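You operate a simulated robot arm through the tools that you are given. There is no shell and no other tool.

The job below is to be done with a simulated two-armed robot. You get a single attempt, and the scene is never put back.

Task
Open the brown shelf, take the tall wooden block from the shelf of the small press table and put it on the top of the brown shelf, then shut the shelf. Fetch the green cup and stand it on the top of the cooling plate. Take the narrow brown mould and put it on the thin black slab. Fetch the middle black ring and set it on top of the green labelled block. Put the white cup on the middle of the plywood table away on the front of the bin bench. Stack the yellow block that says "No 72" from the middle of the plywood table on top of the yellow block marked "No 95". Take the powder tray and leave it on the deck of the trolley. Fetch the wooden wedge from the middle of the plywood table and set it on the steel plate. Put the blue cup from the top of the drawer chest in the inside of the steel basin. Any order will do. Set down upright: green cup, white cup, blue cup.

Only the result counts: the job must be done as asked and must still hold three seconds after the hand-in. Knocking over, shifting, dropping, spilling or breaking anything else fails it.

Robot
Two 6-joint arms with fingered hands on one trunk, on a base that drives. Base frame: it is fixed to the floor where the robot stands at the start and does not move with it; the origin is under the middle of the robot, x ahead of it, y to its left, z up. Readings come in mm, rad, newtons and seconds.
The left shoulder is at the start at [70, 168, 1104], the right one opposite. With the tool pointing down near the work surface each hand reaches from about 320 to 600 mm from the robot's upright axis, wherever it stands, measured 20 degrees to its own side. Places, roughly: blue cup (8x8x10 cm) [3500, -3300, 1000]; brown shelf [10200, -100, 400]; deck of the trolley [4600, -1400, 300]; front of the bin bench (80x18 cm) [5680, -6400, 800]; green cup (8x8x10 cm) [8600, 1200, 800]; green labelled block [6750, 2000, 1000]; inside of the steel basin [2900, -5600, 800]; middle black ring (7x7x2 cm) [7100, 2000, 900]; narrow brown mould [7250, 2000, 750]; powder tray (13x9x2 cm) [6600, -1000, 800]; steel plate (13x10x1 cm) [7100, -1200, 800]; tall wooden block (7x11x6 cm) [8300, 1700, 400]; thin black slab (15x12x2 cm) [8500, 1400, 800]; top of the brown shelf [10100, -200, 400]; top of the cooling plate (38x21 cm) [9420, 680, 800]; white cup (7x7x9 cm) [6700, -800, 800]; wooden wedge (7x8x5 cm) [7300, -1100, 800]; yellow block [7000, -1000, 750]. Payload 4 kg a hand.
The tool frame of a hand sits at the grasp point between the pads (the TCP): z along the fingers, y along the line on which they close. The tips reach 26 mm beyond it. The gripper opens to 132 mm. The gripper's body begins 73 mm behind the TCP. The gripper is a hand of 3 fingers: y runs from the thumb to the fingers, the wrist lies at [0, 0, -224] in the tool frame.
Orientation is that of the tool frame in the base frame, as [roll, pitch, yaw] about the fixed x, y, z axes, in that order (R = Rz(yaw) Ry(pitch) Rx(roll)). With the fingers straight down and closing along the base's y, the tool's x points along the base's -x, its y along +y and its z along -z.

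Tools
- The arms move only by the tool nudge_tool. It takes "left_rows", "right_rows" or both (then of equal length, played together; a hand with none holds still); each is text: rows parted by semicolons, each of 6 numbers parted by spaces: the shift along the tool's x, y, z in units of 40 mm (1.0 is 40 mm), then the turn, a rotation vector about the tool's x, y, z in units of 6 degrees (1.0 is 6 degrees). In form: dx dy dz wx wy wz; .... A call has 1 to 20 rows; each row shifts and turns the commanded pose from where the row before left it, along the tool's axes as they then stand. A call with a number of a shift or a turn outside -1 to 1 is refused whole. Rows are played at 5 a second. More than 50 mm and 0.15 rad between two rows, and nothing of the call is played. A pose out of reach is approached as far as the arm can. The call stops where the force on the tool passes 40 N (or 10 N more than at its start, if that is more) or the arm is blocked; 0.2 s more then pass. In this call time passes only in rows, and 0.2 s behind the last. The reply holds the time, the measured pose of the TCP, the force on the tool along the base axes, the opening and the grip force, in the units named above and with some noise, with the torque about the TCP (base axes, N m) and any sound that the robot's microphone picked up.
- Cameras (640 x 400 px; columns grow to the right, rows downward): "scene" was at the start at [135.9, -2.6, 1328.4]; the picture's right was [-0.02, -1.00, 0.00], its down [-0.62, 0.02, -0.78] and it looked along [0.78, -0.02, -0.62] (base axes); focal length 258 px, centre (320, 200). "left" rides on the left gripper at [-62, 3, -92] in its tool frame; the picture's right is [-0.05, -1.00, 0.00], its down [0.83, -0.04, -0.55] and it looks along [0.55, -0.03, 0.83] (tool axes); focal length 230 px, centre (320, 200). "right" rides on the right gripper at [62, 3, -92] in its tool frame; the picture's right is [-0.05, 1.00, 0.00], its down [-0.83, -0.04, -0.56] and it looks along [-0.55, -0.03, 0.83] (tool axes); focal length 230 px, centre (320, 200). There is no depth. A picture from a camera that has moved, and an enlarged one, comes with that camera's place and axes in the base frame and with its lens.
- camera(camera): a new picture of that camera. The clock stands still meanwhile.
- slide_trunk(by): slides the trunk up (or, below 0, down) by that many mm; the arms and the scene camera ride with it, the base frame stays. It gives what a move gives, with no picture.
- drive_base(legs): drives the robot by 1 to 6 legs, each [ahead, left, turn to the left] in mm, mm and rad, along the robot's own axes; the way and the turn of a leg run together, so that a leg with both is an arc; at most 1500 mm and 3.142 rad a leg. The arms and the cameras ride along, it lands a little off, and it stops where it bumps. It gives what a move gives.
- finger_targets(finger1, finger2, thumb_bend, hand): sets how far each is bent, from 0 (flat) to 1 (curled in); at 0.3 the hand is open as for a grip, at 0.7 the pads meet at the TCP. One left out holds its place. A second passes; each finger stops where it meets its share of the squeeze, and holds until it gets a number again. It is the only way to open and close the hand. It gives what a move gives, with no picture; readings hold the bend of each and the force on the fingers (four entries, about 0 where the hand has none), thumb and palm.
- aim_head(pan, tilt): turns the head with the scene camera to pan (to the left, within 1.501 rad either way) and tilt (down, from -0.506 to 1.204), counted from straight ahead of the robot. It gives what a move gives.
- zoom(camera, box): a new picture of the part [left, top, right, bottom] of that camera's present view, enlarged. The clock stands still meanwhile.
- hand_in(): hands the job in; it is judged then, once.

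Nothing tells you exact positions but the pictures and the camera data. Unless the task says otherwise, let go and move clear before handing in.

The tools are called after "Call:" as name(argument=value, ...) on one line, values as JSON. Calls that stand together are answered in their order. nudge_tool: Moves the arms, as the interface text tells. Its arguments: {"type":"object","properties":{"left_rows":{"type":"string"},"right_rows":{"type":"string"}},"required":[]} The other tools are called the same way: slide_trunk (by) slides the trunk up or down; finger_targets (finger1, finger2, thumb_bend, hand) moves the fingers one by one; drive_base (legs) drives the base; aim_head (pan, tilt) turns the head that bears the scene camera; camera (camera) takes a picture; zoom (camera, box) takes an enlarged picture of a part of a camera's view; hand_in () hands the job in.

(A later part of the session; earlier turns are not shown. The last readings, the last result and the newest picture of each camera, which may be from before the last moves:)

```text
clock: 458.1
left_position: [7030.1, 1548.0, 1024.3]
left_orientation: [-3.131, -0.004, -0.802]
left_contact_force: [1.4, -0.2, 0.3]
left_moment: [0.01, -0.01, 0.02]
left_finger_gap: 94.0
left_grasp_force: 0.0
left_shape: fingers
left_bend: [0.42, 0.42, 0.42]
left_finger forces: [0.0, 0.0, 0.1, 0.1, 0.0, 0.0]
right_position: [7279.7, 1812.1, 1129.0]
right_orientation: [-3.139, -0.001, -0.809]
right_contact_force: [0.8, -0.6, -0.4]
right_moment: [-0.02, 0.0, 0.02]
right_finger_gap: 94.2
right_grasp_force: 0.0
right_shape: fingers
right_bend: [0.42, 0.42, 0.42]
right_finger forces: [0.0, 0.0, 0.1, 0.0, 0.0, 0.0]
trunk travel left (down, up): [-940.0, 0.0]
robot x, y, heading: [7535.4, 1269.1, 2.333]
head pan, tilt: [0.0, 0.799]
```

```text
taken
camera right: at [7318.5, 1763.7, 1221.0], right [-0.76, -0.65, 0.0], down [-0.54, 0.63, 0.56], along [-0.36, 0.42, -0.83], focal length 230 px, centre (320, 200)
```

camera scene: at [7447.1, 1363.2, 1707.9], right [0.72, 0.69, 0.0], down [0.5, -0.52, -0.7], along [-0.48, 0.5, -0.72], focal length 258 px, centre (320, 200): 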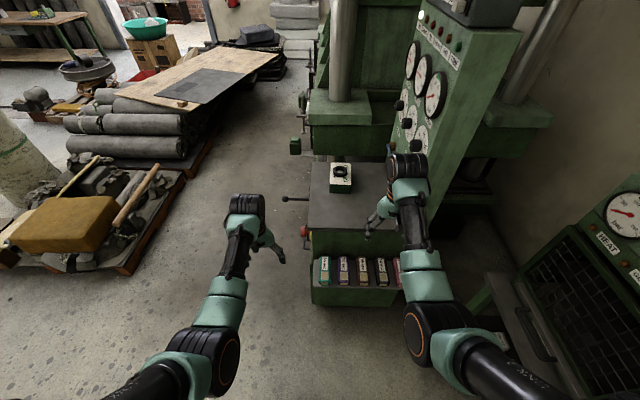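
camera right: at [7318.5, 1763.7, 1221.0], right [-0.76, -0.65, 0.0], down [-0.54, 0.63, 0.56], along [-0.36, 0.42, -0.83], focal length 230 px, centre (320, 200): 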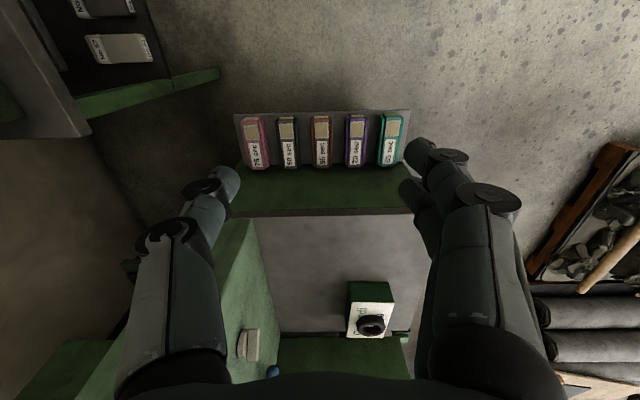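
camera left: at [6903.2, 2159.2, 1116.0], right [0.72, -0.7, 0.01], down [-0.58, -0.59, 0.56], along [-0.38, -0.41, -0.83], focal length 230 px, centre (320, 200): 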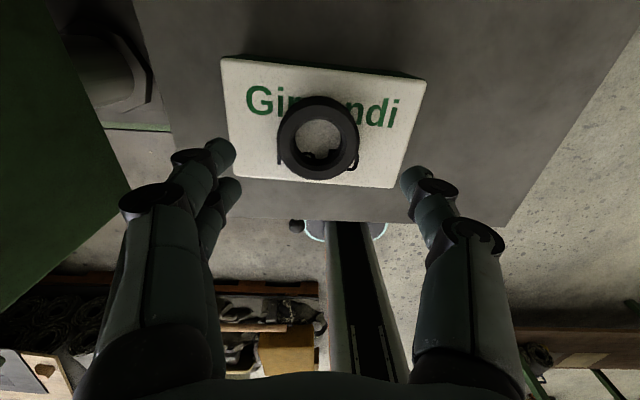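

The brown mould is lined up with the right hand, ~140 mm ahead of it and well below. Driving in 145 mm, narrowing the fingers and lowering.

Call:
drive_base(legs=[[145, -6, 0]])

Call:
finger_targets(hand="right", finger1=0.47, finger2=0.47, thumb_bend=0.47)

Call:
slide_trunk(by=-300)

Call:
camera(camera="right")

Call:
camera(camera="scene")

```text
clock: 459.5
left_position: [6936.6, 1654.3, 1025.4]
left_orientation: [-3.128, -0.001, -0.801]
left_contact_force: [0.1, -0.3, -0.2]
left_moment: [0.05, -0.02, -0.02]
left_finger_gap: 94.2
left_grasp_force: 0.0
left_shape: fingers
left_bend: [0.42, 0.42, 0.42]
left_finger forces: [0.1, 0.0, 0.0, 0.0, 0.0, 0.1]
right_position: [7183.5, 1917.5, 1132.0]
right_orientation: [-3.141, 0.004, -0.809]
right_contact_force: [0.2, -0.8, 0.2]
right_moment: [0.02, 0.06, 0.01]
right_finger_gap: 94.2
right_grasp_force: 0.1
right_shape: fingers
right_bend: [0.42, 0.42, 0.42]
right_finger forces: [0.0, 0.0, 0.0, 0.0, 0.0, 0.0]
trunk travel left (down, up): [-940.0, 0.0]
robot x, y, heading: [7442.2, 1379.8, 2.336]
head pan, tilt: [0.0, 0.799]
```

```text
clock: 460.5
left_position: [6935.6, 1655.7, 1024.8]
left_orientation: [-3.129, -0.003, -0.801]
left_contact_force: [-0.5, 1.6, 0.3]
left_moment: [0.0, 0.01, 0.02]
left_finger_gap: 94.3
left_grasp_force: 0.0
left_shape: fingers
left_bend: [0.42, 0.42, 0.42]
left_finger forces: [0.0, 0.0, 0.1, 0.0, 0.0, 0.0]
right_position: [7183.9, 1920.4, 1129.4]
right_orientation: [-3.139, 0.001, -0.808]
right_contact_force: [0.5, -0.8, 0.8]
right_moment: [0.02, 0.01, 0.01]
right_finger_gap: 78.7
right_grasp_force: 0.0
right_shape: fingers
right_bend: [0.47, 0.47, 0.47]
right_finger forces: [0.0, 0.0, 0.0, 0.0, 0.0, 0.0]
trunk travel left (down, up): [-940.0, 0.0]
robot x, y, heading: [7441.4, 1373.9, 2.334]
head pan, tilt: [0.0, 0.799]
```

```text
clock: 463.5
left_position: [6935.9, 1655.2, 724.4]
left_orientation: [-3.129, -0.003, -0.8]
left_contact_force: [0.2, 0.2, 0.3]
left_moment: [0.0, -0.02, -0.04]
left_finger_gap: 94.3
left_grasp_force: 0.0
left_shape: fingers
left_bend: [0.42, 0.42, 0.42]
left_finger forces: [0.0, 0.0, 0.0, 0.0, 0.0, 0.1]
right_position: [7182.7, 1918.7, 831.2]
right_orientation: [-3.141, 0.001, -0.81]
right_contact_force: [0.5, -0.3, 0.2]
right_moment: [0.02, 0.07, 0.01]
right_finger_gap: 78.9
right_grasp_force: 0.1
right_shape: fingers
right_bend: [0.47, 0.47, 0.47]
right_finger forces: [0.0, 0.0, 0.0, 0.0, 0.0, 0.1]
trunk travel left (down, up): [-640.0, 300.0]
robot x, y, heading: [7440.6, 1375.5, 2.338]
head pan, tilt: [0.0, 0.799]
```

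```text
taken
camera right: at [7222.9, 1871.9, 921.1], right [-0.76, -0.65, 0.0], down [-0.54, 0.63, 0.56], along [-0.36, 0.42, -0.83], focal length 230 px, centre (320, 200)
```

right: 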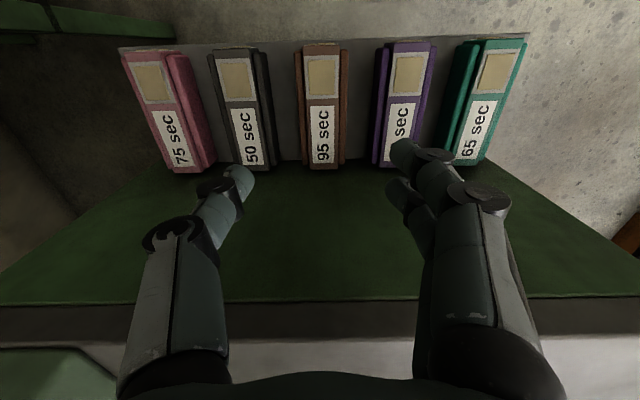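

```text
taken
camera scene: at [7351.1, 1471.3, 1408.0], right [0.72, 0.69, 0.0], down [0.5, -0.52, -0.7], along [-0.48, 0.5, -0.72], focal length 258 px, centre (320, 200)
```

scene: 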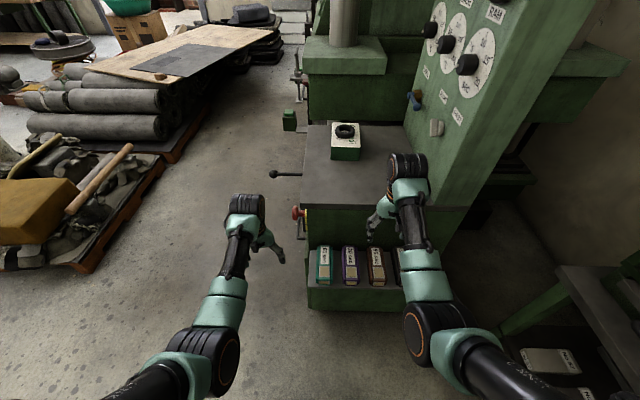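

Brown "95 sec" mould is nicely between the fingers; the cabinet face is ~65 mm ahead of the hand's axis. I'll draw back 10 mm for wrist clearance and lower.

Call:
nudge_tool(right_rows="0.25 0.1 0 0 0 0")

Call:
slide_trunk(by=-120)

Call:
camera(camera="right")

Call:
camera(camera="scene")

```text
clock: 463.9
left_position: [6935.8, 1656.1, 725.6]
left_orientation: [-3.128, -0.003, -0.802]
left_contact_force: [0.4, -0.1, -0.1]
left_moment: [-0.01, -0.06, 0.02]
left_finger_gap: 94.0
left_grasp_force: 0.0
left_shape: fingers
left_bend: [0.42, 0.42, 0.42]
left_finger forces: [0.1, 0.0, 0.1, 0.0, 0.1, 0.1]
right_position: [7185.4, 1909.9, 825.1]
right_orientation: [-3.141, 0.004, -0.807]
right_contact_force: [0.2, 0.5, -0.4]
right_moment: [-0.01, 0.01, 0.02]
right_finger_gap: 78.7
right_grasp_force: 0.0
right_shape: fingers
right_bend: [0.47, 0.47, 0.47]
right_finger forces: [0.0, 0.1, 0.0, 0.0, 0.0, 0.0]
right hand out of reach, approached as far as the arm can: row 1
trunk travel left (down, up): [-640.0, 300.0]
robot x, y, heading: [7445.7, 1375.8, 2.341]
head pan, tilt: [0.0, 0.799]
```

```text
clock: 465.4
left_position: [6934.8, 1655.6, 604.2]
left_orientation: [-3.13, -0.001, -0.801]
left_contact_force: [1.0, 0.1, -0.1]
left_moment: [0.01, 0.02, -0.01]
left_finger_gap: 94.2
left_grasp_force: 0.1
left_shape: fingers
left_bend: [0.42, 0.42, 0.42]
left_finger forces: [0.1, 0.1, 0.0, 0.1, 0.0, 0.1]
right_position: [7185.3, 1910.5, 706.2]
right_orientation: [-3.139, 0.004, -0.807]
right_contact_force: [-0.6, 0.3, 0.5]
right_moment: [0.02, -0.02, 0.0]
right_finger_gap: 78.6
right_grasp_force: 0.0
right_shape: fingers
right_bend: [0.47, 0.47, 0.47]
right_finger forces: [0.0, 0.1, 0.0, 0.0, 0.0, 0.0]
trunk travel left (down, up): [-520.0, 420.0]
robot x, y, heading: [7438.9, 1377.2, 2.341]
head pan, tilt: [0.0, 0.799]
```

```text
taken
camera right: at [7224.3, 1863.3, 796.8], right [-0.76, -0.65, 0.0], down [-0.54, 0.63, 0.56], along [-0.36, 0.42, -0.83], focal length 230 px, centre (320, 200)
```

right: 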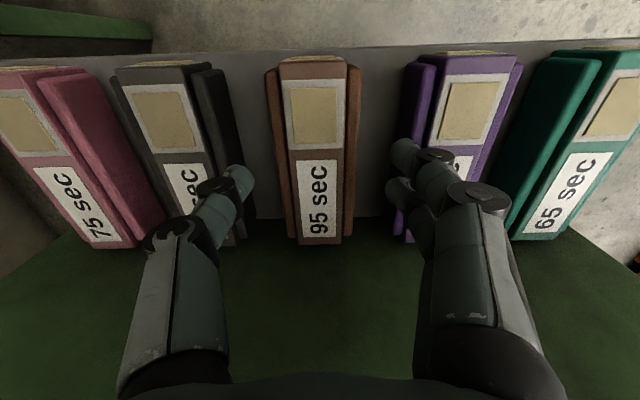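

```text
taken
camera scene: at [7351.2, 1471.2, 1288.0], right [0.72, 0.69, 0.0], down [0.5, -0.52, -0.7], along [-0.48, 0.5, -0.72], focal length 258 px, centre (320, 200)
```

scene: 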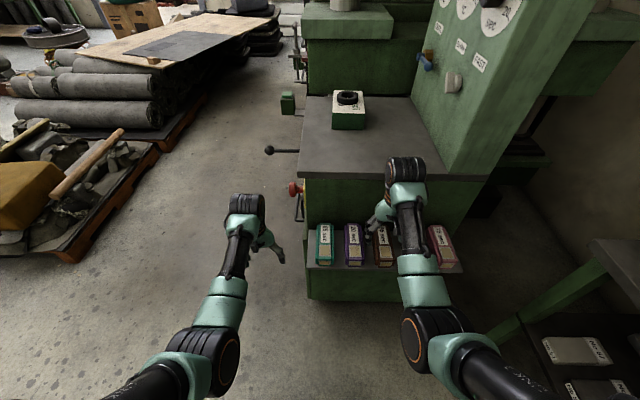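

Call:
nudge_tool(right_rows="0 -0.11 0 0 0 0")

Call:
slide_trunk(by=-40)

Call:
camera(camera="right")

```text
clock: 465.8
left_position: [6935.9, 1656.3, 604.3]
left_orientation: [-3.131, -0.003, -0.8]
left_contact_force: [-0.5, -0.7, -0.3]
left_moment: [0.05, 0.0, 0.0]
left_finger_gap: 94.2
left_grasp_force: 0.1
left_shape: fingers
left_bend: [0.42, 0.42, 0.42]
left_finger forces: [0.0, 0.0, 0.0, 0.1, 0.0, 0.0]
right_position: [7188.3, 1913.7, 705.2]
right_orientation: [-3.14, 0.004, -0.808]
right_contact_force: [0.5, 0.0, -0.1]
right_moment: [0.05, 0.0, 0.06]
right_finger_gap: 78.4
right_grasp_force: 0.1
right_shape: fingers
right_bend: [0.47, 0.47, 0.47]
right_finger forces: [0.1, 0.0, 0.0, 0.0, 0.0, 0.0]
trunk travel left (down, up): [-520.0, 420.0]
robot x, y, heading: [7441.4, 1378.8, 2.341]
head pan, tilt: [0.0, 0.799]
```

```text
clock: 466.6
left_position: [6935.6, 1655.6, 565.6]
left_orientation: [-3.13, -0.003, -0.8]
left_contact_force: [1.0, -0.1, -0.8]
left_moment: [0.03, 0.01, 0.02]
left_finger_gap: 93.8
left_grasp_force: 0.0
left_shape: fingers
left_bend: [0.42, 0.42, 0.42]
left_finger forces: [0.0, 0.1, 0.0, 0.0, 0.0, 0.0]
right_position: [7187.2, 1914.1, 666.3]
right_orientation: [-3.139, 0.004, -0.808]
right_contact_force: [-2.1, -1.1, -1.0]
right_moment: [-0.02, 0.04, 0.0]
right_finger_gap: 76.6
right_grasp_force: 0.8
right_shape: fingers
right_bend: [0.47, 0.47, 0.48]
right_finger forces: [0.0, 0.0, 0.1, 0.0, 2.1, 0.1]
trunk travel left (down, up): [-480.0, 460.0]
robot x, y, heading: [7443.2, 1374.5, 2.337]
head pan, tilt: [0.0, 0.799]
```

```text
taken
camera right: at [7226.9, 1866.3, 756.3], right [-0.76, -0.65, 0.0], down [-0.54, 0.63, 0.56], along [-0.36, 0.42, -0.83], focal length 230 px, centre (320, 200)
```

right: 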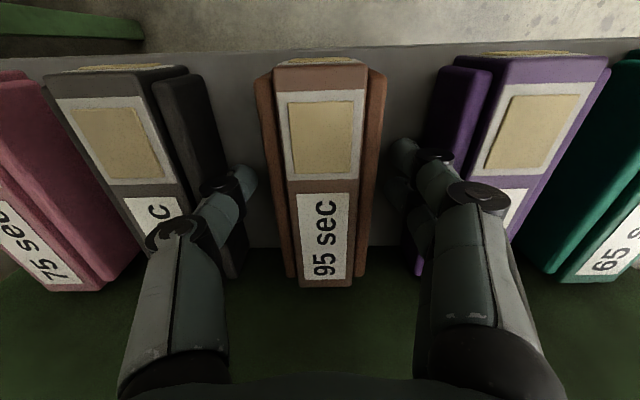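

The thumb's knuckle brushes the black mould – too tight from straight above. I'll lift clear, back off, and instead pitch the hand ~48° forward so only the fingertips enter the gaps at the mould's near end.

Call:
slide_trunk(by=110)

Call:
drive_base(legs=[[-120, 0, 0]])

Call:
nudge_tool(right_rows="0 0 0 0 -1 0; 0 0 0 0 -1 0; 0 0 0 0 -1 0; 0 0 0 0 -1 0; 0 0 0 0 -1 0; 0 0 0 0 -1 0; 0 0 0 0 -1 0; 0 0 0 0 -1 0")

Call:
camera(camera="right")

Call:
camera(camera="scene")

```text
clock: 468.0
left_position: [6935.7, 1656.8, 674.1]
left_orientation: [-3.132, -0.004, -0.801]
left_contact_force: [0.9, -0.5, -0.1]
left_moment: [0.0, 0.0, -0.02]
left_finger_gap: 94.2
left_grasp_force: 0.1
left_shape: fingers
left_bend: [0.42, 0.42, 0.42]
left_finger forces: [0.1, 0.0, 0.1, 0.0, 0.0, 0.1]
right_position: [7187.4, 1913.9, 775.4]
right_orientation: [-3.138, 0.004, -0.808]
right_contact_force: [0.6, -0.4, -0.5]
right_moment: [-0.04, -0.02, 0.0]
right_finger_gap: 77.5
right_grasp_force: 0.1
right_shape: fingers
right_bend: [0.47, 0.47, 0.47]
right_finger forces: [0.0, 0.0, 0.0, 0.0, 0.0, 0.1]
trunk travel left (down, up): [-590.0, 350.0]
robot x, y, heading: [7438.9, 1376.9, 2.334]
head pan, tilt: [0.0, 0.799]
```

```text
clock: 469.2
left_position: [7019.3, 1569.5, 674.0]
left_orientation: [-3.13, -0.001, -0.804]
left_contact_force: [-0.1, 0.5, 0.5]
left_moment: [0.03, -0.02, 0.0]
left_finger_gap: 94.3
left_grasp_force: 0.1
left_shape: fingers
left_bend: [0.42, 0.42, 0.42]
left_finger forces: [0.0, 0.1, 0.1, 0.1, 0.0, 0.0]
right_position: [7270.9, 1827.4, 775.7]
right_orientation: [-3.142, 0.005, -0.809]
right_contact_force: [0.1, 0.7, -0.6]
right_moment: [-0.01, 0.01, 0.01]
right_finger_gap: 77.9
right_grasp_force: 0.0
right_shape: fingers
right_bend: [0.47, 0.47, 0.47]
right_finger forces: [0.1, 0.0, 0.0, 0.1, 0.1, 0.1]
trunk travel left (down, up): [-590.0, 350.0]
robot x, y, heading: [7524.5, 1292.1, 2.337]
head pan, tilt: [0.0, 0.799]
```

```text
clock: 471.1
left_position: [7018.9, 1570.0, 676.5]
left_orientation: [-3.13, -0.003, -0.803]
left_contact_force: [-0.3, -0.4, -0.2]
left_moment: [0.04, -0.03, -0.02]
left_finger_gap: 94.3
left_grasp_force: 0.1
left_shape: fingers
left_bend: [0.42, 0.42, 0.42]
left_finger forces: [0.1, 0.0, 0.1, 0.0, 0.0, 0.0]
right_position: [7274.5, 1836.6, 781.7]
right_orientation: [-3.098, 0.858, -0.776]
right_contact_force: [-1.0, 0.6, -0.7]
right_moment: [-0.06, 0.0, 0.01]
right_finger_gap: 78.1
right_grasp_force: 0.1
right_shape: fingers
right_bend: [0.47, 0.47, 0.47]
right_finger forces: [0.0, 0.1, 0.1, 0.0, 0.1, 0.0]
trunk travel left (down, up): [-590.0, 350.0]
robot x, y, heading: [7523.9, 1290.4, 2.336]
head pan, tilt: [0.0, 0.799]
```

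```text
taken
camera right: at [7347.6, 1755.3, 793.9], right [-0.75, -0.67, 0.01], down [-0.08, 0.1, 0.99], along [-0.66, 0.74, -0.12], focal length 230 px, centre (320, 200)
```

right: 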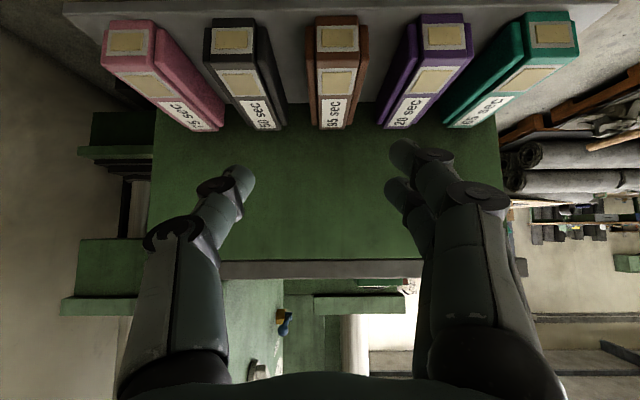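

```text
taken
camera scene: at [7434.6, 1384.6, 1358.0], right [0.72, 0.69, 0.0], down [0.5, -0.52, -0.7], along [-0.48, 0.5, -0.72], focal length 258 px, centre (320, 200)
```

scene: 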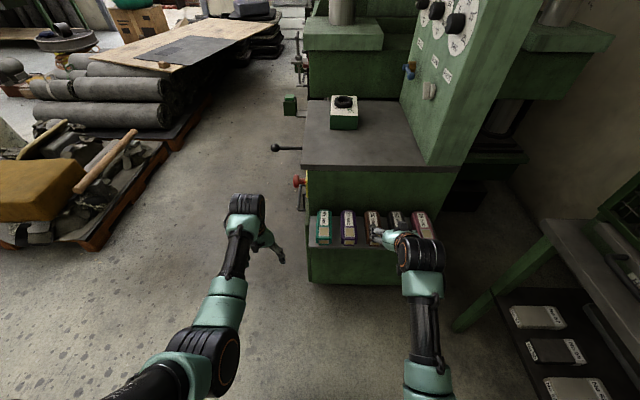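

The hand now looks along the mould; its near end is ~80 mm ahead, ~13 mm left and below. Lowering to its level in front of the shelf and shifting left.

Call:
slide_trunk(by=-138)

Call:
drive_base(legs=[[0, 14, 0]])

Call:
camera(camera="right")

Call:
camera(camera="scene")

```text
clock: 472.7
left_position: [7018.4, 1571.0, 536.1]
left_orientation: [-3.129, 0.0, -0.802]
left_contact_force: [-0.3, -0.2, 0.6]
left_moment: [0.01, 0.01, 0.01]
left_finger_gap: 94.3
left_grasp_force: 0.1
left_shape: fingers
left_bend: [0.42, 0.42, 0.42]
left_finger forces: [0.0, 0.0, 0.0, 0.0, 0.0, 0.0]
right_position: [7275.1, 1835.5, 637.3]
right_orientation: [-3.098, 0.844, -0.777]
right_contact_force: [0.5, -0.2, -0.1]
right_moment: [-0.01, 0.01, 0.0]
right_finger_gap: 78.0
right_grasp_force: 0.1
right_shape: fingers
right_bend: [0.47, 0.47, 0.47]
right_finger forces: [0.0, 0.0, 0.0, 0.0, 0.0, 0.1]
trunk travel left (down, up): [-452.0, 488.0]
robot x, y, heading: [7529.1, 1289.8, 2.336]
head pan, tilt: [0.0, 0.799]
```

```text
clock: 473.5
left_position: [7007.9, 1560.9, 535.4]
left_orientation: [-3.128, -0.003, -0.803]
left_contact_force: [0.0, 0.0, 0.3]
left_moment: [0.02, 0.01, -0.01]
left_finger_gap: 94.3
left_grasp_force: 0.1
left_shape: fingers
left_bend: [0.42, 0.42, 0.42]
left_finger forces: [0.0, 0.0, 0.0, 0.0, 0.0, 0.0]
right_position: [7268.0, 1825.3, 638.5]
right_orientation: [-3.098, 0.843, -0.775]
right_contact_force: [-0.1, -0.1, -0.2]
right_moment: [-0.01, -0.02, -0.01]
right_finger_gap: 77.9
right_grasp_force: 0.1
right_shape: fingers
right_bend: [0.47, 0.47, 0.47]
right_finger forces: [0.0, 0.0, 0.1, 0.0, 0.1, 0.1]
trunk travel left (down, up): [-452.0, 488.0]
robot x, y, heading: [7516.9, 1279.7, 2.331]
head pan, tilt: [0.0, 0.799]
```

```text
taken
camera right: at [7339.6, 1742.6, 651.5], right [-0.75, -0.67, 0.01], down [-0.08, 0.11, 0.99], along [-0.66, 0.74, -0.14], focal length 230 px, centre (320, 200)
```

right: 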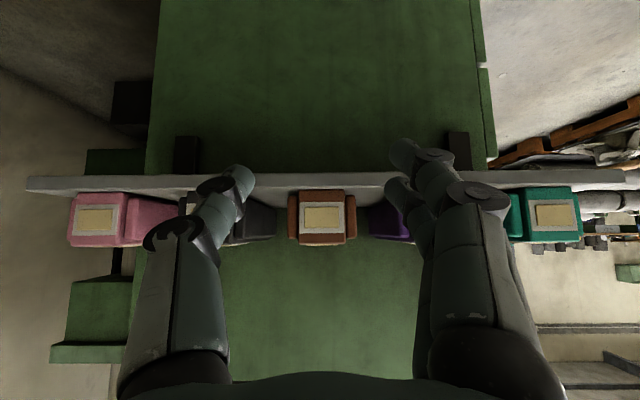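

```text
taken
camera scene: at [7423.6, 1374.6, 1220.0], right [0.72, 0.69, 0.0], down [0.5, -0.52, -0.7], along [-0.48, 0.5, -0.72], focal length 258 px, centre (320, 200)
```

scene: 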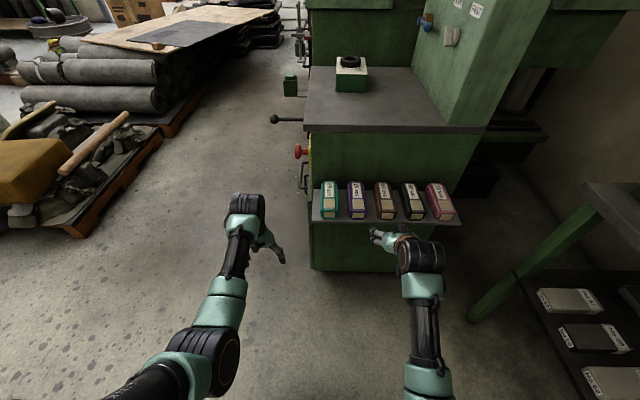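

Clear view: the brown mould stands z≈619–661, 53 mm wide with ~33 mm gaps. Raising 13 mm so the tips clear the shelf, narrowing the fingers a bit, and advancing in steps.

Call:
slide_trunk(by=13)

Call:
finger_targets(hand="right", finger1=0.485, finger2=0.485, thumb_bend=0.485)

Call:
nudge_tool(right_rows="-0.353 0 0.397 0 0 0; -0.353 0 0.397 0 0 0")

Call:
camera(camera="right")

Call:
zoom(camera="scene", box=[290, 160, 480, 280])

```text
clock: 474.1
left_position: [7009.1, 1559.0, 548.1]
left_orientation: [-3.13, -0.003, -0.802]
left_contact_force: [0.0, 0.6, 0.3]
left_moment: [0.01, 0.03, 0.01]
left_finger_gap: 94.5
left_grasp_force: 0.0
left_shape: fingers
left_bend: [0.42, 0.42, 0.42]
left_finger forces: [0.1, 0.0, 0.0, 0.0, 0.0, 0.1]
right_position: [7268.3, 1826.2, 651.4]
right_orientation: [-3.095, 0.842, -0.773]
right_contact_force: [0.8, 0.2, -0.8]
right_moment: [0.0, 0.0, 0.0]
right_finger_gap: 77.9
right_grasp_force: 0.0
right_shape: fingers
right_bend: [0.47, 0.47, 0.47]
right_finger forces: [0.1, 0.1, 0.0, 0.1, 0.1, 0.0]
trunk travel left (down, up): [-465.0, 475.0]
robot x, y, heading: [7516.8, 1280.4, 2.337]
head pan, tilt: [0.0, 0.799]
```

```text
clock: 475.1
left_position: [7009.7, 1561.0, 549.9]
left_orientation: [-3.129, -0.002, -0.804]
left_contact_force: [0.8, 0.3, -0.6]
left_moment: [0.02, 0.01, 0.04]
left_finger_gap: 94.5
left_grasp_force: 0.0
left_shape: fingers
left_bend: [0.42, 0.42, 0.42]
left_finger forces: [0.0, 0.1, 0.0, 0.0, 0.1, 0.0]
right_position: [7267.6, 1826.5, 650.5]
right_orientation: [-3.096, 0.843, -0.773]
right_contact_force: [0.3, -0.9, 0.0]
right_moment: [0.02, -0.03, -0.01]
right_finger_gap: 75.4
right_grasp_force: 0.2
right_shape: fingers
right_bend: [0.48, 0.48, 0.48]
right_finger forces: [0.0, 0.1, 0.0, 0.0, 0.0, 0.0]
trunk travel left (down, up): [-465.0, 475.0]
robot x, y, heading: [7514.1, 1281.6, 2.332]
head pan, tilt: [0.0, 0.799]
```

```text
clock: 475.7
left_position: [7010.6, 1559.2, 550.5]
left_orientation: [-3.129, -0.002, -0.802]
left_contact_force: [-0.9, -0.2, 0.1]
left_moment: [0.0, 0.0, -0.01]
left_finger_gap: 94.1
left_grasp_force: 0.1
left_shape: fingers
left_bend: [0.42, 0.42, 0.42]
left_finger forces: [0.1, 0.1, 0.0, 0.1, 0.0, 0.0]
right_position: [7235.2, 1854.3, 652.3]
right_orientation: [-3.101, 0.844, -0.78]
right_contact_force: [1.4, -1.0, 1.5]
right_moment: [-0.08, 0.04, 0.08]
right_finger_gap: 75.9
right_grasp_force: 0.7
right_shape: fingers
right_bend: [0.48, 0.48, 0.48]
right_finger forces: [2.3, 0.0, 0.0, 0.1, 0.0, 0.0]
trunk travel left (down, up): [-465.0, 475.0]
robot x, y, heading: [7516.3, 1280.3, 2.337]
head pan, tilt: [0.0, 0.799]
```

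```text
taken
camera right: at [7308.6, 1773.0, 665.8], right [-0.75, -0.67, 0.01], down [-0.08, 0.11, 0.99], along [-0.66, 0.74, -0.14], focal length 230 px, centre (320, 200)
```

right: 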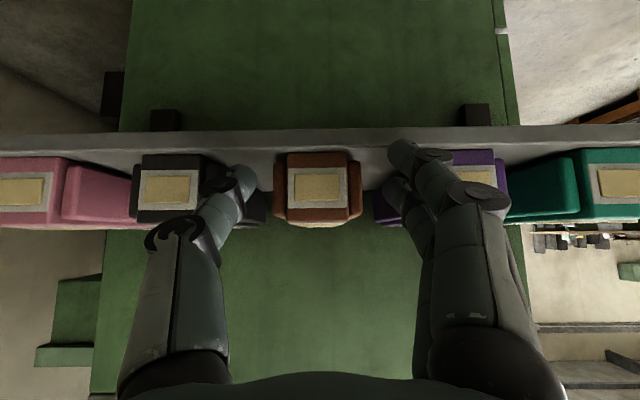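

```text
3.33 times, centred on (385, 220) of scene
camera zoom: at [7425.2, 1374.0, 1233.2], right [0.72, 0.69, 0.0], down [0.5, -0.52, -0.7], along [-0.48, 0.5, -0.72], focal length 858 px, centre (103, 133)
```

zoom: 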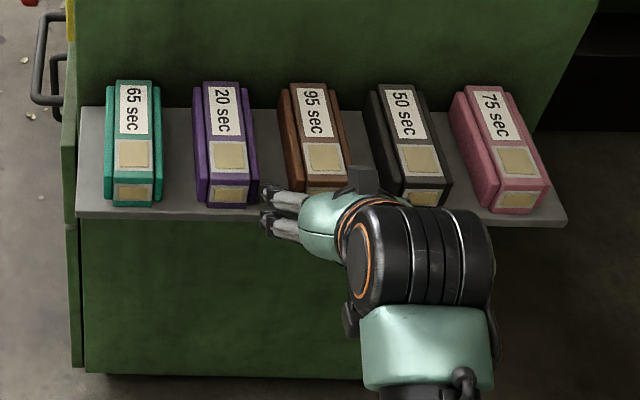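

The lower finger just touches the shelf edge; raising 14 mm and continuing forward.

Call:
slide_trunk(by=14)

Call:
nudge_tool(right_rows="-0.353 0 0.397 0 0 0")

Call:
camera(camera="right")

```text
clock: 476.3
left_position: [7008.3, 1560.0, 564.3]
left_orientation: [-3.13, -0.004, -0.802]
left_contact_force: [-0.1, -0.6, 0.9]
left_moment: [-0.01, -0.02, 0.0]
left_finger_gap: 94.6
left_grasp_force: 0.1
left_shape: fingers
left_bend: [0.42, 0.42, 0.42]
left_finger forces: [0.0, 0.1, 0.1, 0.1, 0.1, 0.1]
right_position: [7236.3, 1856.0, 665.2]
right_orientation: [-3.098, 0.843, -0.776]
right_contact_force: [1.0, 0.2, -0.1]
right_moment: [0.0, 0.0, -0.01]
right_finger_gap: 75.0
right_grasp_force: 0.1
right_shape: fingers
right_bend: [0.48, 0.48, 0.48]
right_finger forces: [0.0, 0.0, 0.0, 0.0, 0.0, 0.0]
trunk travel left (down, up): [-479.0, 461.0]
robot x, y, heading: [7516.0, 1284.1, 2.336]
head pan, tilt: [0.0, 0.799]
```

```text
clock: 476.7
left_position: [7008.4, 1560.3, 562.8]
left_orientation: [-3.13, -0.003, -0.801]
left_contact_force: [-0.1, -0.3, -0.3]
left_moment: [-0.01, -0.01, -0.01]
left_finger_gap: 93.9
left_grasp_force: 0.0
left_shape: fingers
left_bend: [0.42, 0.42, 0.42]
left_finger forces: [0.0, 0.1, 0.0, 0.1, 0.0, 0.0]
right_position: [7222.3, 1872.8, 664.4]
right_orientation: [-3.098, 0.84, -0.774]
right_contact_force: [-0.3, -0.4, 0.0]
right_moment: [0.01, -0.01, 0.03]
right_finger_gap: 74.7
right_grasp_force: 0.0
right_shape: fingers
right_bend: [0.48, 0.48, 0.48]
right_finger forces: [0.2, 0.1, 0.0, 0.0, 0.0, 0.1]
trunk travel left (down, up): [-479.0, 461.0]
robot x, y, heading: [7515.4, 1281.6, 2.336]
head pan, tilt: [0.0, 0.799]
```

```text
taken
camera right: at [7293.9, 1789.4, 678.2], right [-0.75, -0.67, 0.01], down [-0.09, 0.11, 0.99], along [-0.66, 0.74, -0.14], focal length 230 px, centre (320, 200)
```

right: 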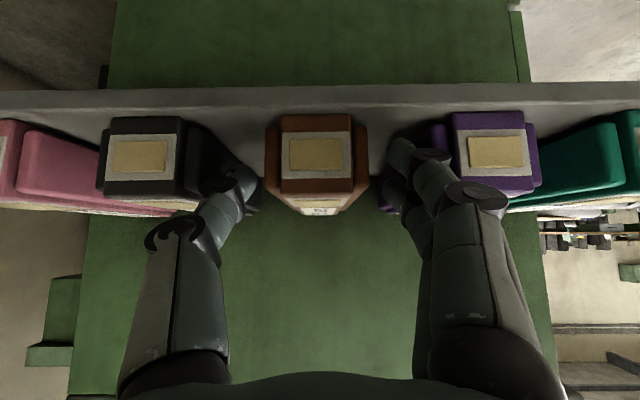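

Call:
nudge_tool(right_rows="-0.2 0 0.22 0 0 0; -0.18 0 0.2 0 0 0")

Call:
camera(camera="right")

Call:
zoom(camera="scene", box=[290, 140, 480, 260])

```text
clock: 477.3
left_position: [7008.4, 1560.2, 563.5]
left_orientation: [-3.13, -0.003, -0.803]
left_contact_force: [0.2, 0.3, -0.5]
left_moment: [0.02, 0.01, -0.03]
left_finger_gap: 94.1
left_grasp_force: 0.0
left_shape: fingers
left_bend: [0.42, 0.42, 0.42]
left_finger forces: [0.0, 0.0, 0.0, 0.1, 0.1, 0.1]
right_position: [7205.6, 1888.1, 666.8]
right_orientation: [-3.1, 0.842, -0.777]
right_contact_force: [1.2, 0.4, -0.2]
right_moment: [0.05, -0.02, -0.02]
right_finger_gap: 73.1
right_grasp_force: 1.0
right_shape: fingers
right_bend: [0.49, 0.48, 0.48]
right_finger forces: [1.3, 0.0, 0.0, 0.1, 0.0, 0.0]
trunk travel left (down, up): [-479.0, 461.0]
robot x, y, heading: [7516.7, 1280.9, 2.335]
head pan, tilt: [0.0, 0.799]
```

```text
taken
camera right: at [7278.2, 1805.9, 679.4], right [-0.75, -0.67, 0.01], down [-0.08, 0.11, 0.99], along [-0.66, 0.74, -0.14], focal length 230 px, centre (320, 200)
```

right: 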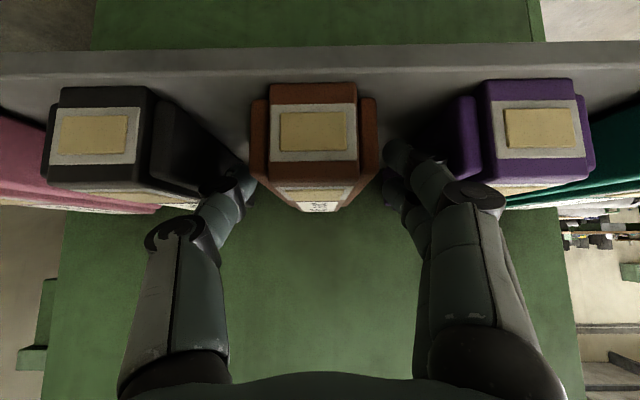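

```text
3.33 times, centred on (385, 200) of scene
camera zoom: at [7424.3, 1375.2, 1246.9], right [0.72, 0.69, 0.0], down [0.5, -0.52, -0.7], along [-0.48, 0.5, -0.72], focal length 858 px, centre (103, 200)
```

zoom: 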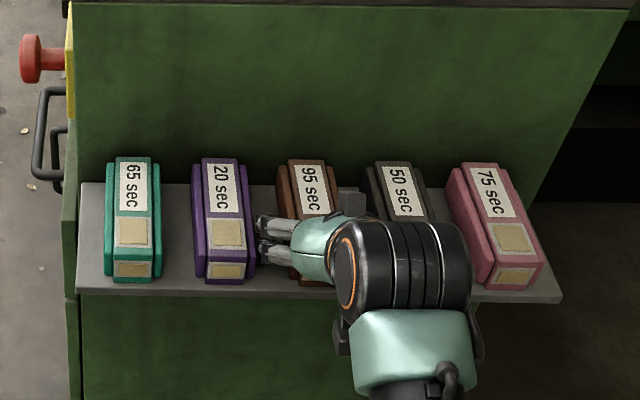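

A finger just grazes the purple mould, so I'll close inward now onto the brown one.

Call:
finger_targets(hand="right", finger1=0.55, finger2=0.55, thumb_bend=0.53)

Call:
camera(camera="right")

```text
clock: 478.3
left_position: [7008.3, 1560.0, 562.5]
left_orientation: [-3.128, -0.003, -0.804]
left_contact_force: [-0.5, -0.6, -0.4]
left_moment: [-0.04, 0.0, 0.03]
left_finger_gap: 94.3
left_grasp_force: 0.0
left_shape: fingers
left_bend: [0.42, 0.42, 0.42]
left_finger forces: [0.0, 0.0, 0.0, 0.0, 0.1, 0.0]
right_position: [7206.8, 1888.8, 664.9]
right_orientation: [-3.099, 0.843, -0.776]
right_contact_force: [0.1, 0.3, 0.4]
right_moment: [0.02, 0.0, -0.01]
right_finger_gap: 56.1
right_grasp_force: 0.2
right_shape: fingers
right_bend: [0.55, 0.55, 0.53]
right_finger forces: [0.2, 0.1, 0.1, 0.0, 0.6, 0.0]
trunk travel left (down, up): [-479.0, 461.0]
robot x, y, heading: [7516.2, 1284.3, 2.343]
head pan, tilt: [0.0, 0.799]
```

```text
taken
camera right: at [7278.2, 1805.7, 679.4], right [-0.75, -0.67, 0.01], down [-0.08, 0.11, 0.99], along [-0.66, 0.74, -0.14], focal length 230 px, centre (320, 200)
```

right: 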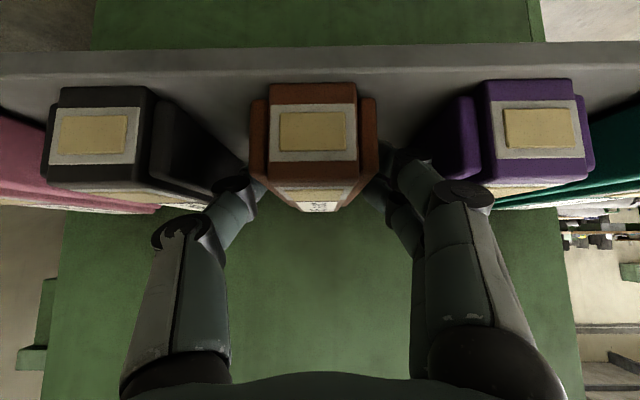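

Call:
finger_targets(hand="right", finger1=0.72, finger2=0.72, thumb_bend=0.7)

Call:
slide_trunk(by=20)

Call:
camera(camera="right")

Call:
zoom(camera="scene", box=[290, 140, 480, 260])

```text
clock: 479.3
left_position: [7008.9, 1560.3, 563.5]
left_orientation: [-3.131, -0.005, -0.803]
left_contact_force: [0.1, 1.1, 0.5]
left_moment: [0.01, 0.01, -0.01]
left_finger_gap: 94.0
left_grasp_force: 0.1
left_shape: fingers
left_bend: [0.42, 0.42, 0.42]
left_finger forces: [0.0, 0.1, 0.0, 0.0, 0.1, 0.0]
right_position: [7205.0, 1888.3, 665.8]
right_orientation: [-3.099, 0.841, -0.778]
right_contact_force: [-0.9, 1.0, -0.4]
right_moment: [-0.05, 0.05, 0.02]
right_finger_gap: 51.6
right_grasp_force: 21.4
right_shape: fingers
right_bend: [0.56, 0.57, 0.6]
right_finger forces: [10.6, 10.6, 0.0, 0.0, 21.1, 0.0]
trunk travel left (down, up): [-479.0, 461.0]
robot x, y, heading: [7513.5, 1281.3, 2.336]
head pan, tilt: [0.0, 0.799]
```

```text
clock: 480.0
left_position: [7008.5, 1560.7, 583.0]
left_orientation: [-3.131, -0.005, -0.803]
left_contact_force: [0.5, 0.4, -0.2]
left_moment: [0.01, 0.01, 0.0]
left_finger_gap: 94.2
left_grasp_force: 0.0
left_shape: fingers
left_bend: [0.42, 0.42, 0.42]
left_finger forces: [0.0, 0.1, 0.0, 0.1, 0.1, 0.0]
right_position: [7204.9, 1888.2, 684.3]
right_orientation: [-3.1, 0.84, -0.776]
right_contact_force: [0.4, -1.0, -6.1]
right_moment: [-0.2, -0.15, -0.01]
right_finger_gap: 51.6
right_grasp_force: 21.3
right_shape: fingers
right_bend: [0.56, 0.56, 0.6]
right_finger forces: [11.3, 9.5, 0.1, 0.0, 20.9, 0.0]
trunk travel left (down, up): [-499.0, 441.0]
robot x, y, heading: [7514.9, 1277.8, 2.337]
head pan, tilt: [0.0, 0.799]
```

```text
taken
camera right: at [7278.1, 1806.1, 698.0], right [-0.75, -0.67, 0.01], down [-0.09, 0.11, 0.99], along [-0.66, 0.74, -0.14], focal length 230 px, centre (320, 200)
```

right: 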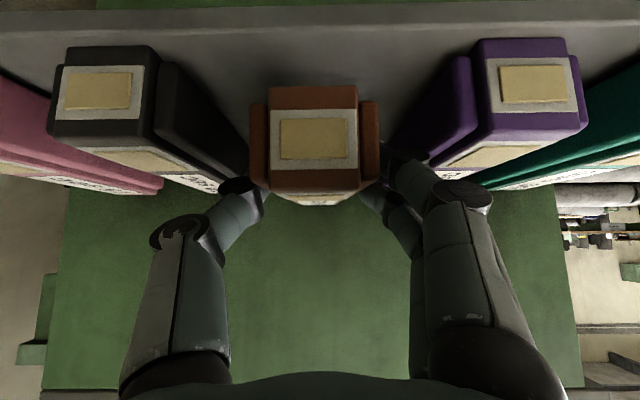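

```text
3.33 times, centred on (385, 200) of scene
camera zoom: at [7423.3, 1376.4, 1266.8], right [0.72, 0.69, 0.0], down [0.5, -0.52, -0.7], along [-0.48, 0.5, -0.72], focal length 858 px, centre (103, 200)
```

zoom: 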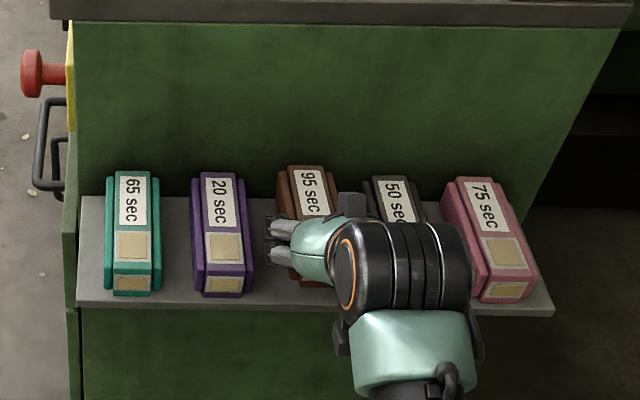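

The mould's near end lifts but the far end sags. I'll raise a bit more to see whether the grip holds the angle.

Call:
slide_trunk(by=15)

Call:
camera(camera="right")

Call:
zoom(camera="scene", box=[290, 140, 480, 260])

```text
clock: 480.6
left_position: [7008.0, 1560.3, 598.4]
left_orientation: [-3.132, -0.003, -0.802]
left_contact_force: [-1.1, 0.3, 0.7]
left_moment: [0.01, 0.01, 0.01]
left_finger_gap: 94.5
left_grasp_force: 0.0
left_shape: fingers
left_bend: [0.42, 0.42, 0.42]
left_finger forces: [0.1, 0.1, 0.0, 0.0, 0.0, 0.0]
right_position: [7205.8, 1889.0, 699.3]
right_orientation: [-3.1, 0.843, -0.776]
right_contact_force: [0.5, -0.9, -6.3]
right_moment: [-0.18, -0.14, 0.0]
right_finger_gap: 51.5
right_grasp_force: 21.0
right_shape: fingers
right_bend: [0.56, 0.56, 0.6]
right_finger forces: [11.4, 9.6, 0.1, 0.1, 20.9, 0.1]
trunk travel left (down, up): [-514.0, 426.0]
robot x, y, heading: [7517.3, 1281.6, 2.336]
head pan, tilt: [0.0, 0.799]
```

```text
taken
camera right: at [7277.9, 1806.3, 713.6], right [-0.75, -0.67, 0.01], down [-0.09, 0.11, 0.99], along [-0.66, 0.74, -0.14], focal length 230 px, centre (320, 200)
```

right: 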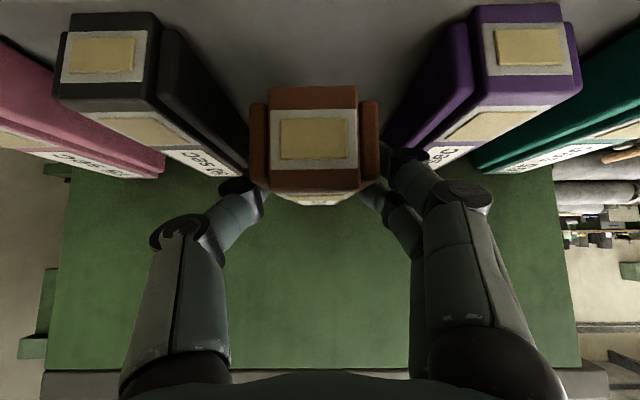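

```text
3.33 times, centred on (385, 200) of scene
camera zoom: at [7423.3, 1376.4, 1281.8], right [0.72, 0.69, 0.0], down [0.5, -0.52, -0.7], along [-0.48, 0.5, -0.72], focal length 858 px, centre (103, 200)
```

zoom: 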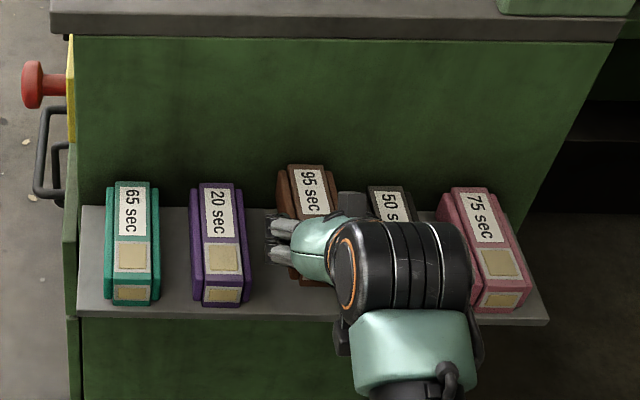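

The grip holds at a steady slight tilt. Raising, backing out, then moving clear before turning toward the green bench.

Call:
slide_trunk(by=60)

Call:
drive_base(legs=[[-250, 0, 0], [0, 350, 0]])

Call:
slide_trunk(by=260)

Call:
camera(camera="right")

Call:
camera(camera="scene")

```text
clock: 481.6
left_position: [7008.8, 1561.4, 656.7]
left_orientation: [-3.131, -0.003, -0.805]
left_contact_force: [-0.6, 0.1, 0.1]
left_moment: [-0.03, 0.03, 0.0]
left_finger_gap: 94.1
left_grasp_force: 0.0
left_shape: fingers
left_bend: [0.42, 0.42, 0.42]
left_finger forces: [0.0, 0.0, 0.1, 0.0, 0.0, 0.0]
right_position: [7205.5, 1889.7, 759.0]
right_orientation: [-3.099, 0.842, -0.777]
right_contact_force: [-0.1, 0.1, -5.9]
right_moment: [-0.19, -0.15, 0.0]
right_finger_gap: 51.4
right_grasp_force: 20.7
right_shape: fingers
right_bend: [0.56, 0.56, 0.6]
right_finger forces: [11.2, 9.6, 0.1, 0.1, 20.9, 0.1]
trunk travel left (down, up): [-574.0, 366.0]
robot x, y, heading: [7511.6, 1284.3, 2.34]
head pan, tilt: [0.0, 0.799]
```

```text
clock: 485.3
left_position: [6925.4, 1132.8, 657.4]
left_orientation: [-3.128, -0.004, -0.804]
left_contact_force: [-0.1, -0.4, 0.0]
left_moment: [-0.02, 0.0, 0.04]
left_finger_gap: 94.3
left_grasp_force: 0.1
left_shape: fingers
left_bend: [0.42, 0.42, 0.42]
left_finger forces: [0.0, 0.0, 0.0, 0.0, 0.1, 0.0]
right_position: [7122.8, 1461.4, 759.3]
right_orientation: [-3.098, 0.841, -0.777]
right_contact_force: [-0.3, 0.3, -6.0]
right_moment: [-0.16, -0.11, 0.04]
right_finger_gap: 51.5
right_grasp_force: 20.4
right_shape: fingers
right_bend: [0.56, 0.56, 0.6]
right_finger forces: [11.3, 9.7, 0.0, 0.0, 20.9, 0.1]
trunk travel left (down, up): [-574.0, 366.0]
robot x, y, heading: [7431.8, 855.7, 2.335]
head pan, tilt: [0.0, 0.799]
```

```text
clock: 488.0
left_position: [6926.9, 1133.0, 916.5]
left_orientation: [-3.129, -0.005, -0.803]
left_contact_force: [0.4, 1.1, 0.7]
left_moment: [0.01, 0.01, 0.01]
left_finger_gap: 94.4
left_grasp_force: 0.0
left_shape: fingers
left_bend: [0.42, 0.42, 0.42]
left_finger forces: [0.0, 0.1, 0.0, 0.1, 0.0, 0.0]
right_position: [7122.3, 1461.6, 1019.3]
right_orientation: [-3.098, 0.841, -0.778]
right_contact_force: [-0.1, 0.3, -6.3]
right_moment: [-0.19, -0.14, 0.02]
right_finger_gap: 51.1
right_grasp_force: 20.9
right_shape: fingers
right_bend: [0.56, 0.56, 0.6]
right_finger forces: [11.3, 9.5, 0.0, 0.1, 20.8, 0.1]
trunk travel left (down, up): [-834.0, 106.0]
robot x, y, heading: [7430.9, 853.2, 2.337]
head pan, tilt: [0.0, 0.799]
```

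```text
taken
camera right: at [7195.5, 1378.6, 1033.5], right [-0.75, -0.66, 0.01], down [-0.09, 0.11, 0.99], along [-0.66, 0.74, -0.14], focal length 230 px, centre (320, 200)
```

right: 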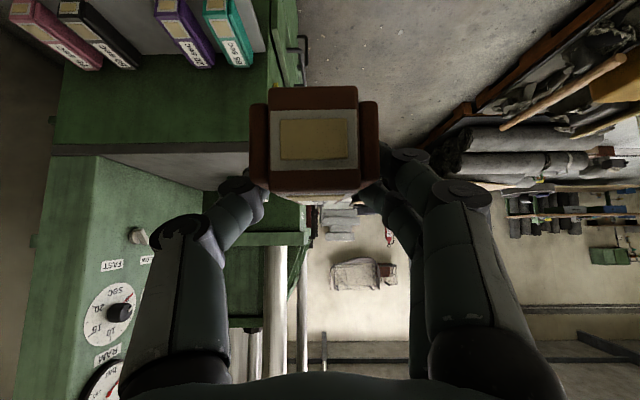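

```text
taken
camera scene: at [7340.6, 948.4, 1601.8], right [0.72, 0.69, 0.0], down [0.5, -0.52, -0.7], along [-0.48, 0.5, -0.72], focal length 258 px, centre (320, 200)
```

scene: 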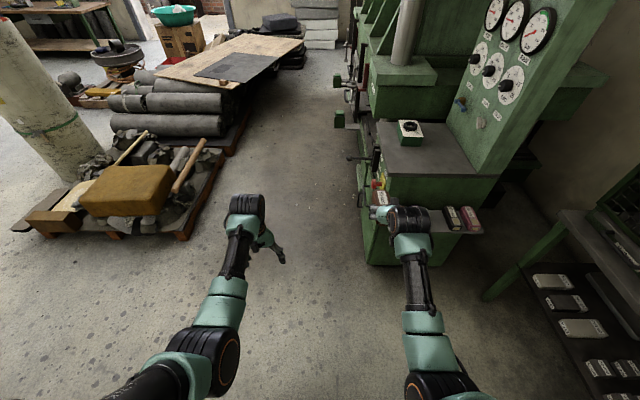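

Mould is held steadily. Turning to face the green bench and looking for the slab.

Call:
drive_base(legs=[[0, 0, -1.575]])

Call:
aim_head(pan=-0.1, tilt=0.4)

Call:
camera(camera="scene")

Call:
zoom(camera="scene", box=[200, 120, 440, 270])

```text
clock: 492.2
left_position: [7712.3, 1359.3, 918.2]
left_orientation: [-3.128, -0.003, -2.374]
left_contact_force: [0.1, 0.8, 0.2]
left_moment: [-0.02, 0.0, 0.03]
left_finger_gap: 94.4
left_grasp_force: 0.1
left_shape: fingers
left_bend: [0.42, 0.42, 0.42]
left_finger forces: [0.1, 0.0, 0.0, 0.1, 0.1, 0.0]
right_position: [8040.0, 1162.5, 1020.7]
right_orientation: [-3.098, 0.841, -2.347]
right_contact_force: [-0.2, 0.4, -6.8]
right_moment: [-0.11, 0.16, -0.02]
right_finger_gap: 51.4
right_grasp_force: 21.1
right_shape: fingers
right_bend: [0.57, 0.56, 0.6]
right_finger forces: [11.2, 9.6, 0.0, 0.0, 20.6, 0.1]
trunk travel left (down, up): [-834.0, 106.0]
robot x, y, heading: [7430.9, 853.4, 0.766]
head pan, tilt: [0.0, 0.799]
```

```text
clock: 493.1
left_position: [7711.1, 1359.0, 918.1]
left_orientation: [-3.129, -0.004, -2.372]
left_contact_force: [-0.5, -0.7, 0.0]
left_moment: [-0.01, 0.01, 0.0]
left_finger_gap: 94.2
left_grasp_force: 0.0
left_shape: fingers
left_bend: [0.42, 0.42, 0.42]
left_finger forces: [0.0, 0.0, 0.1, 0.0, 0.0, 0.1]
right_position: [8039.2, 1163.5, 1018.9]
right_orientation: [-3.099, 0.838, -2.348]
right_contact_force: [-0.7, 0.7, -5.9]
right_moment: [-0.15, 0.18, 0.0]
right_finger_gap: 51.2
right_grasp_force: 20.3
right_shape: fingers
right_bend: [0.57, 0.56, 0.6]
right_finger forces: [11.3, 9.5, 0.1, 0.0, 20.6, 0.0]
trunk travel left (down, up): [-834.0, 106.0]
robot x, y, heading: [7430.0, 848.7, 0.768]
head pan, tilt: [-0.099, 0.4]
```

```text
taken
camera scene: at [7542.3, 945.3, 1636.8], right [0.62, -0.79, 0.0], down [-0.31, -0.24, -0.92], along [0.72, 0.57, -0.39], focal length 258 px, centre (320, 200)
```

scene: 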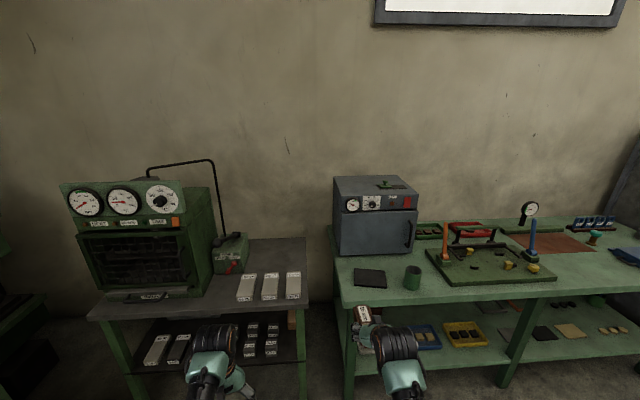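

```text
2.67 times, centred on (320, 195) of scene
camera zoom: at [7542.3, 945.3, 1636.8], right [0.62, -0.79, 0.0], down [-0.31, -0.24, -0.92], along [0.72, 0.57, -0.39], focal length 687 px, centre (320, 213)
```

zoom: 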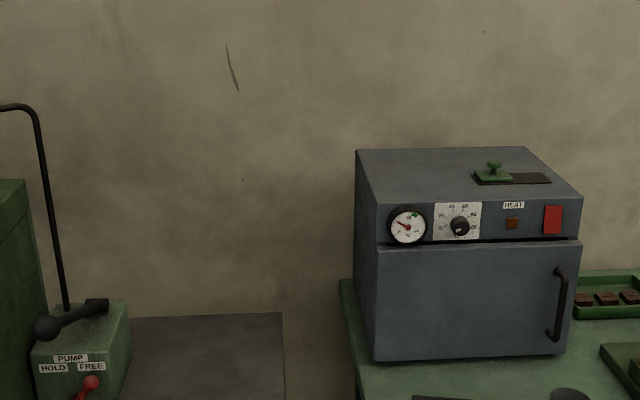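

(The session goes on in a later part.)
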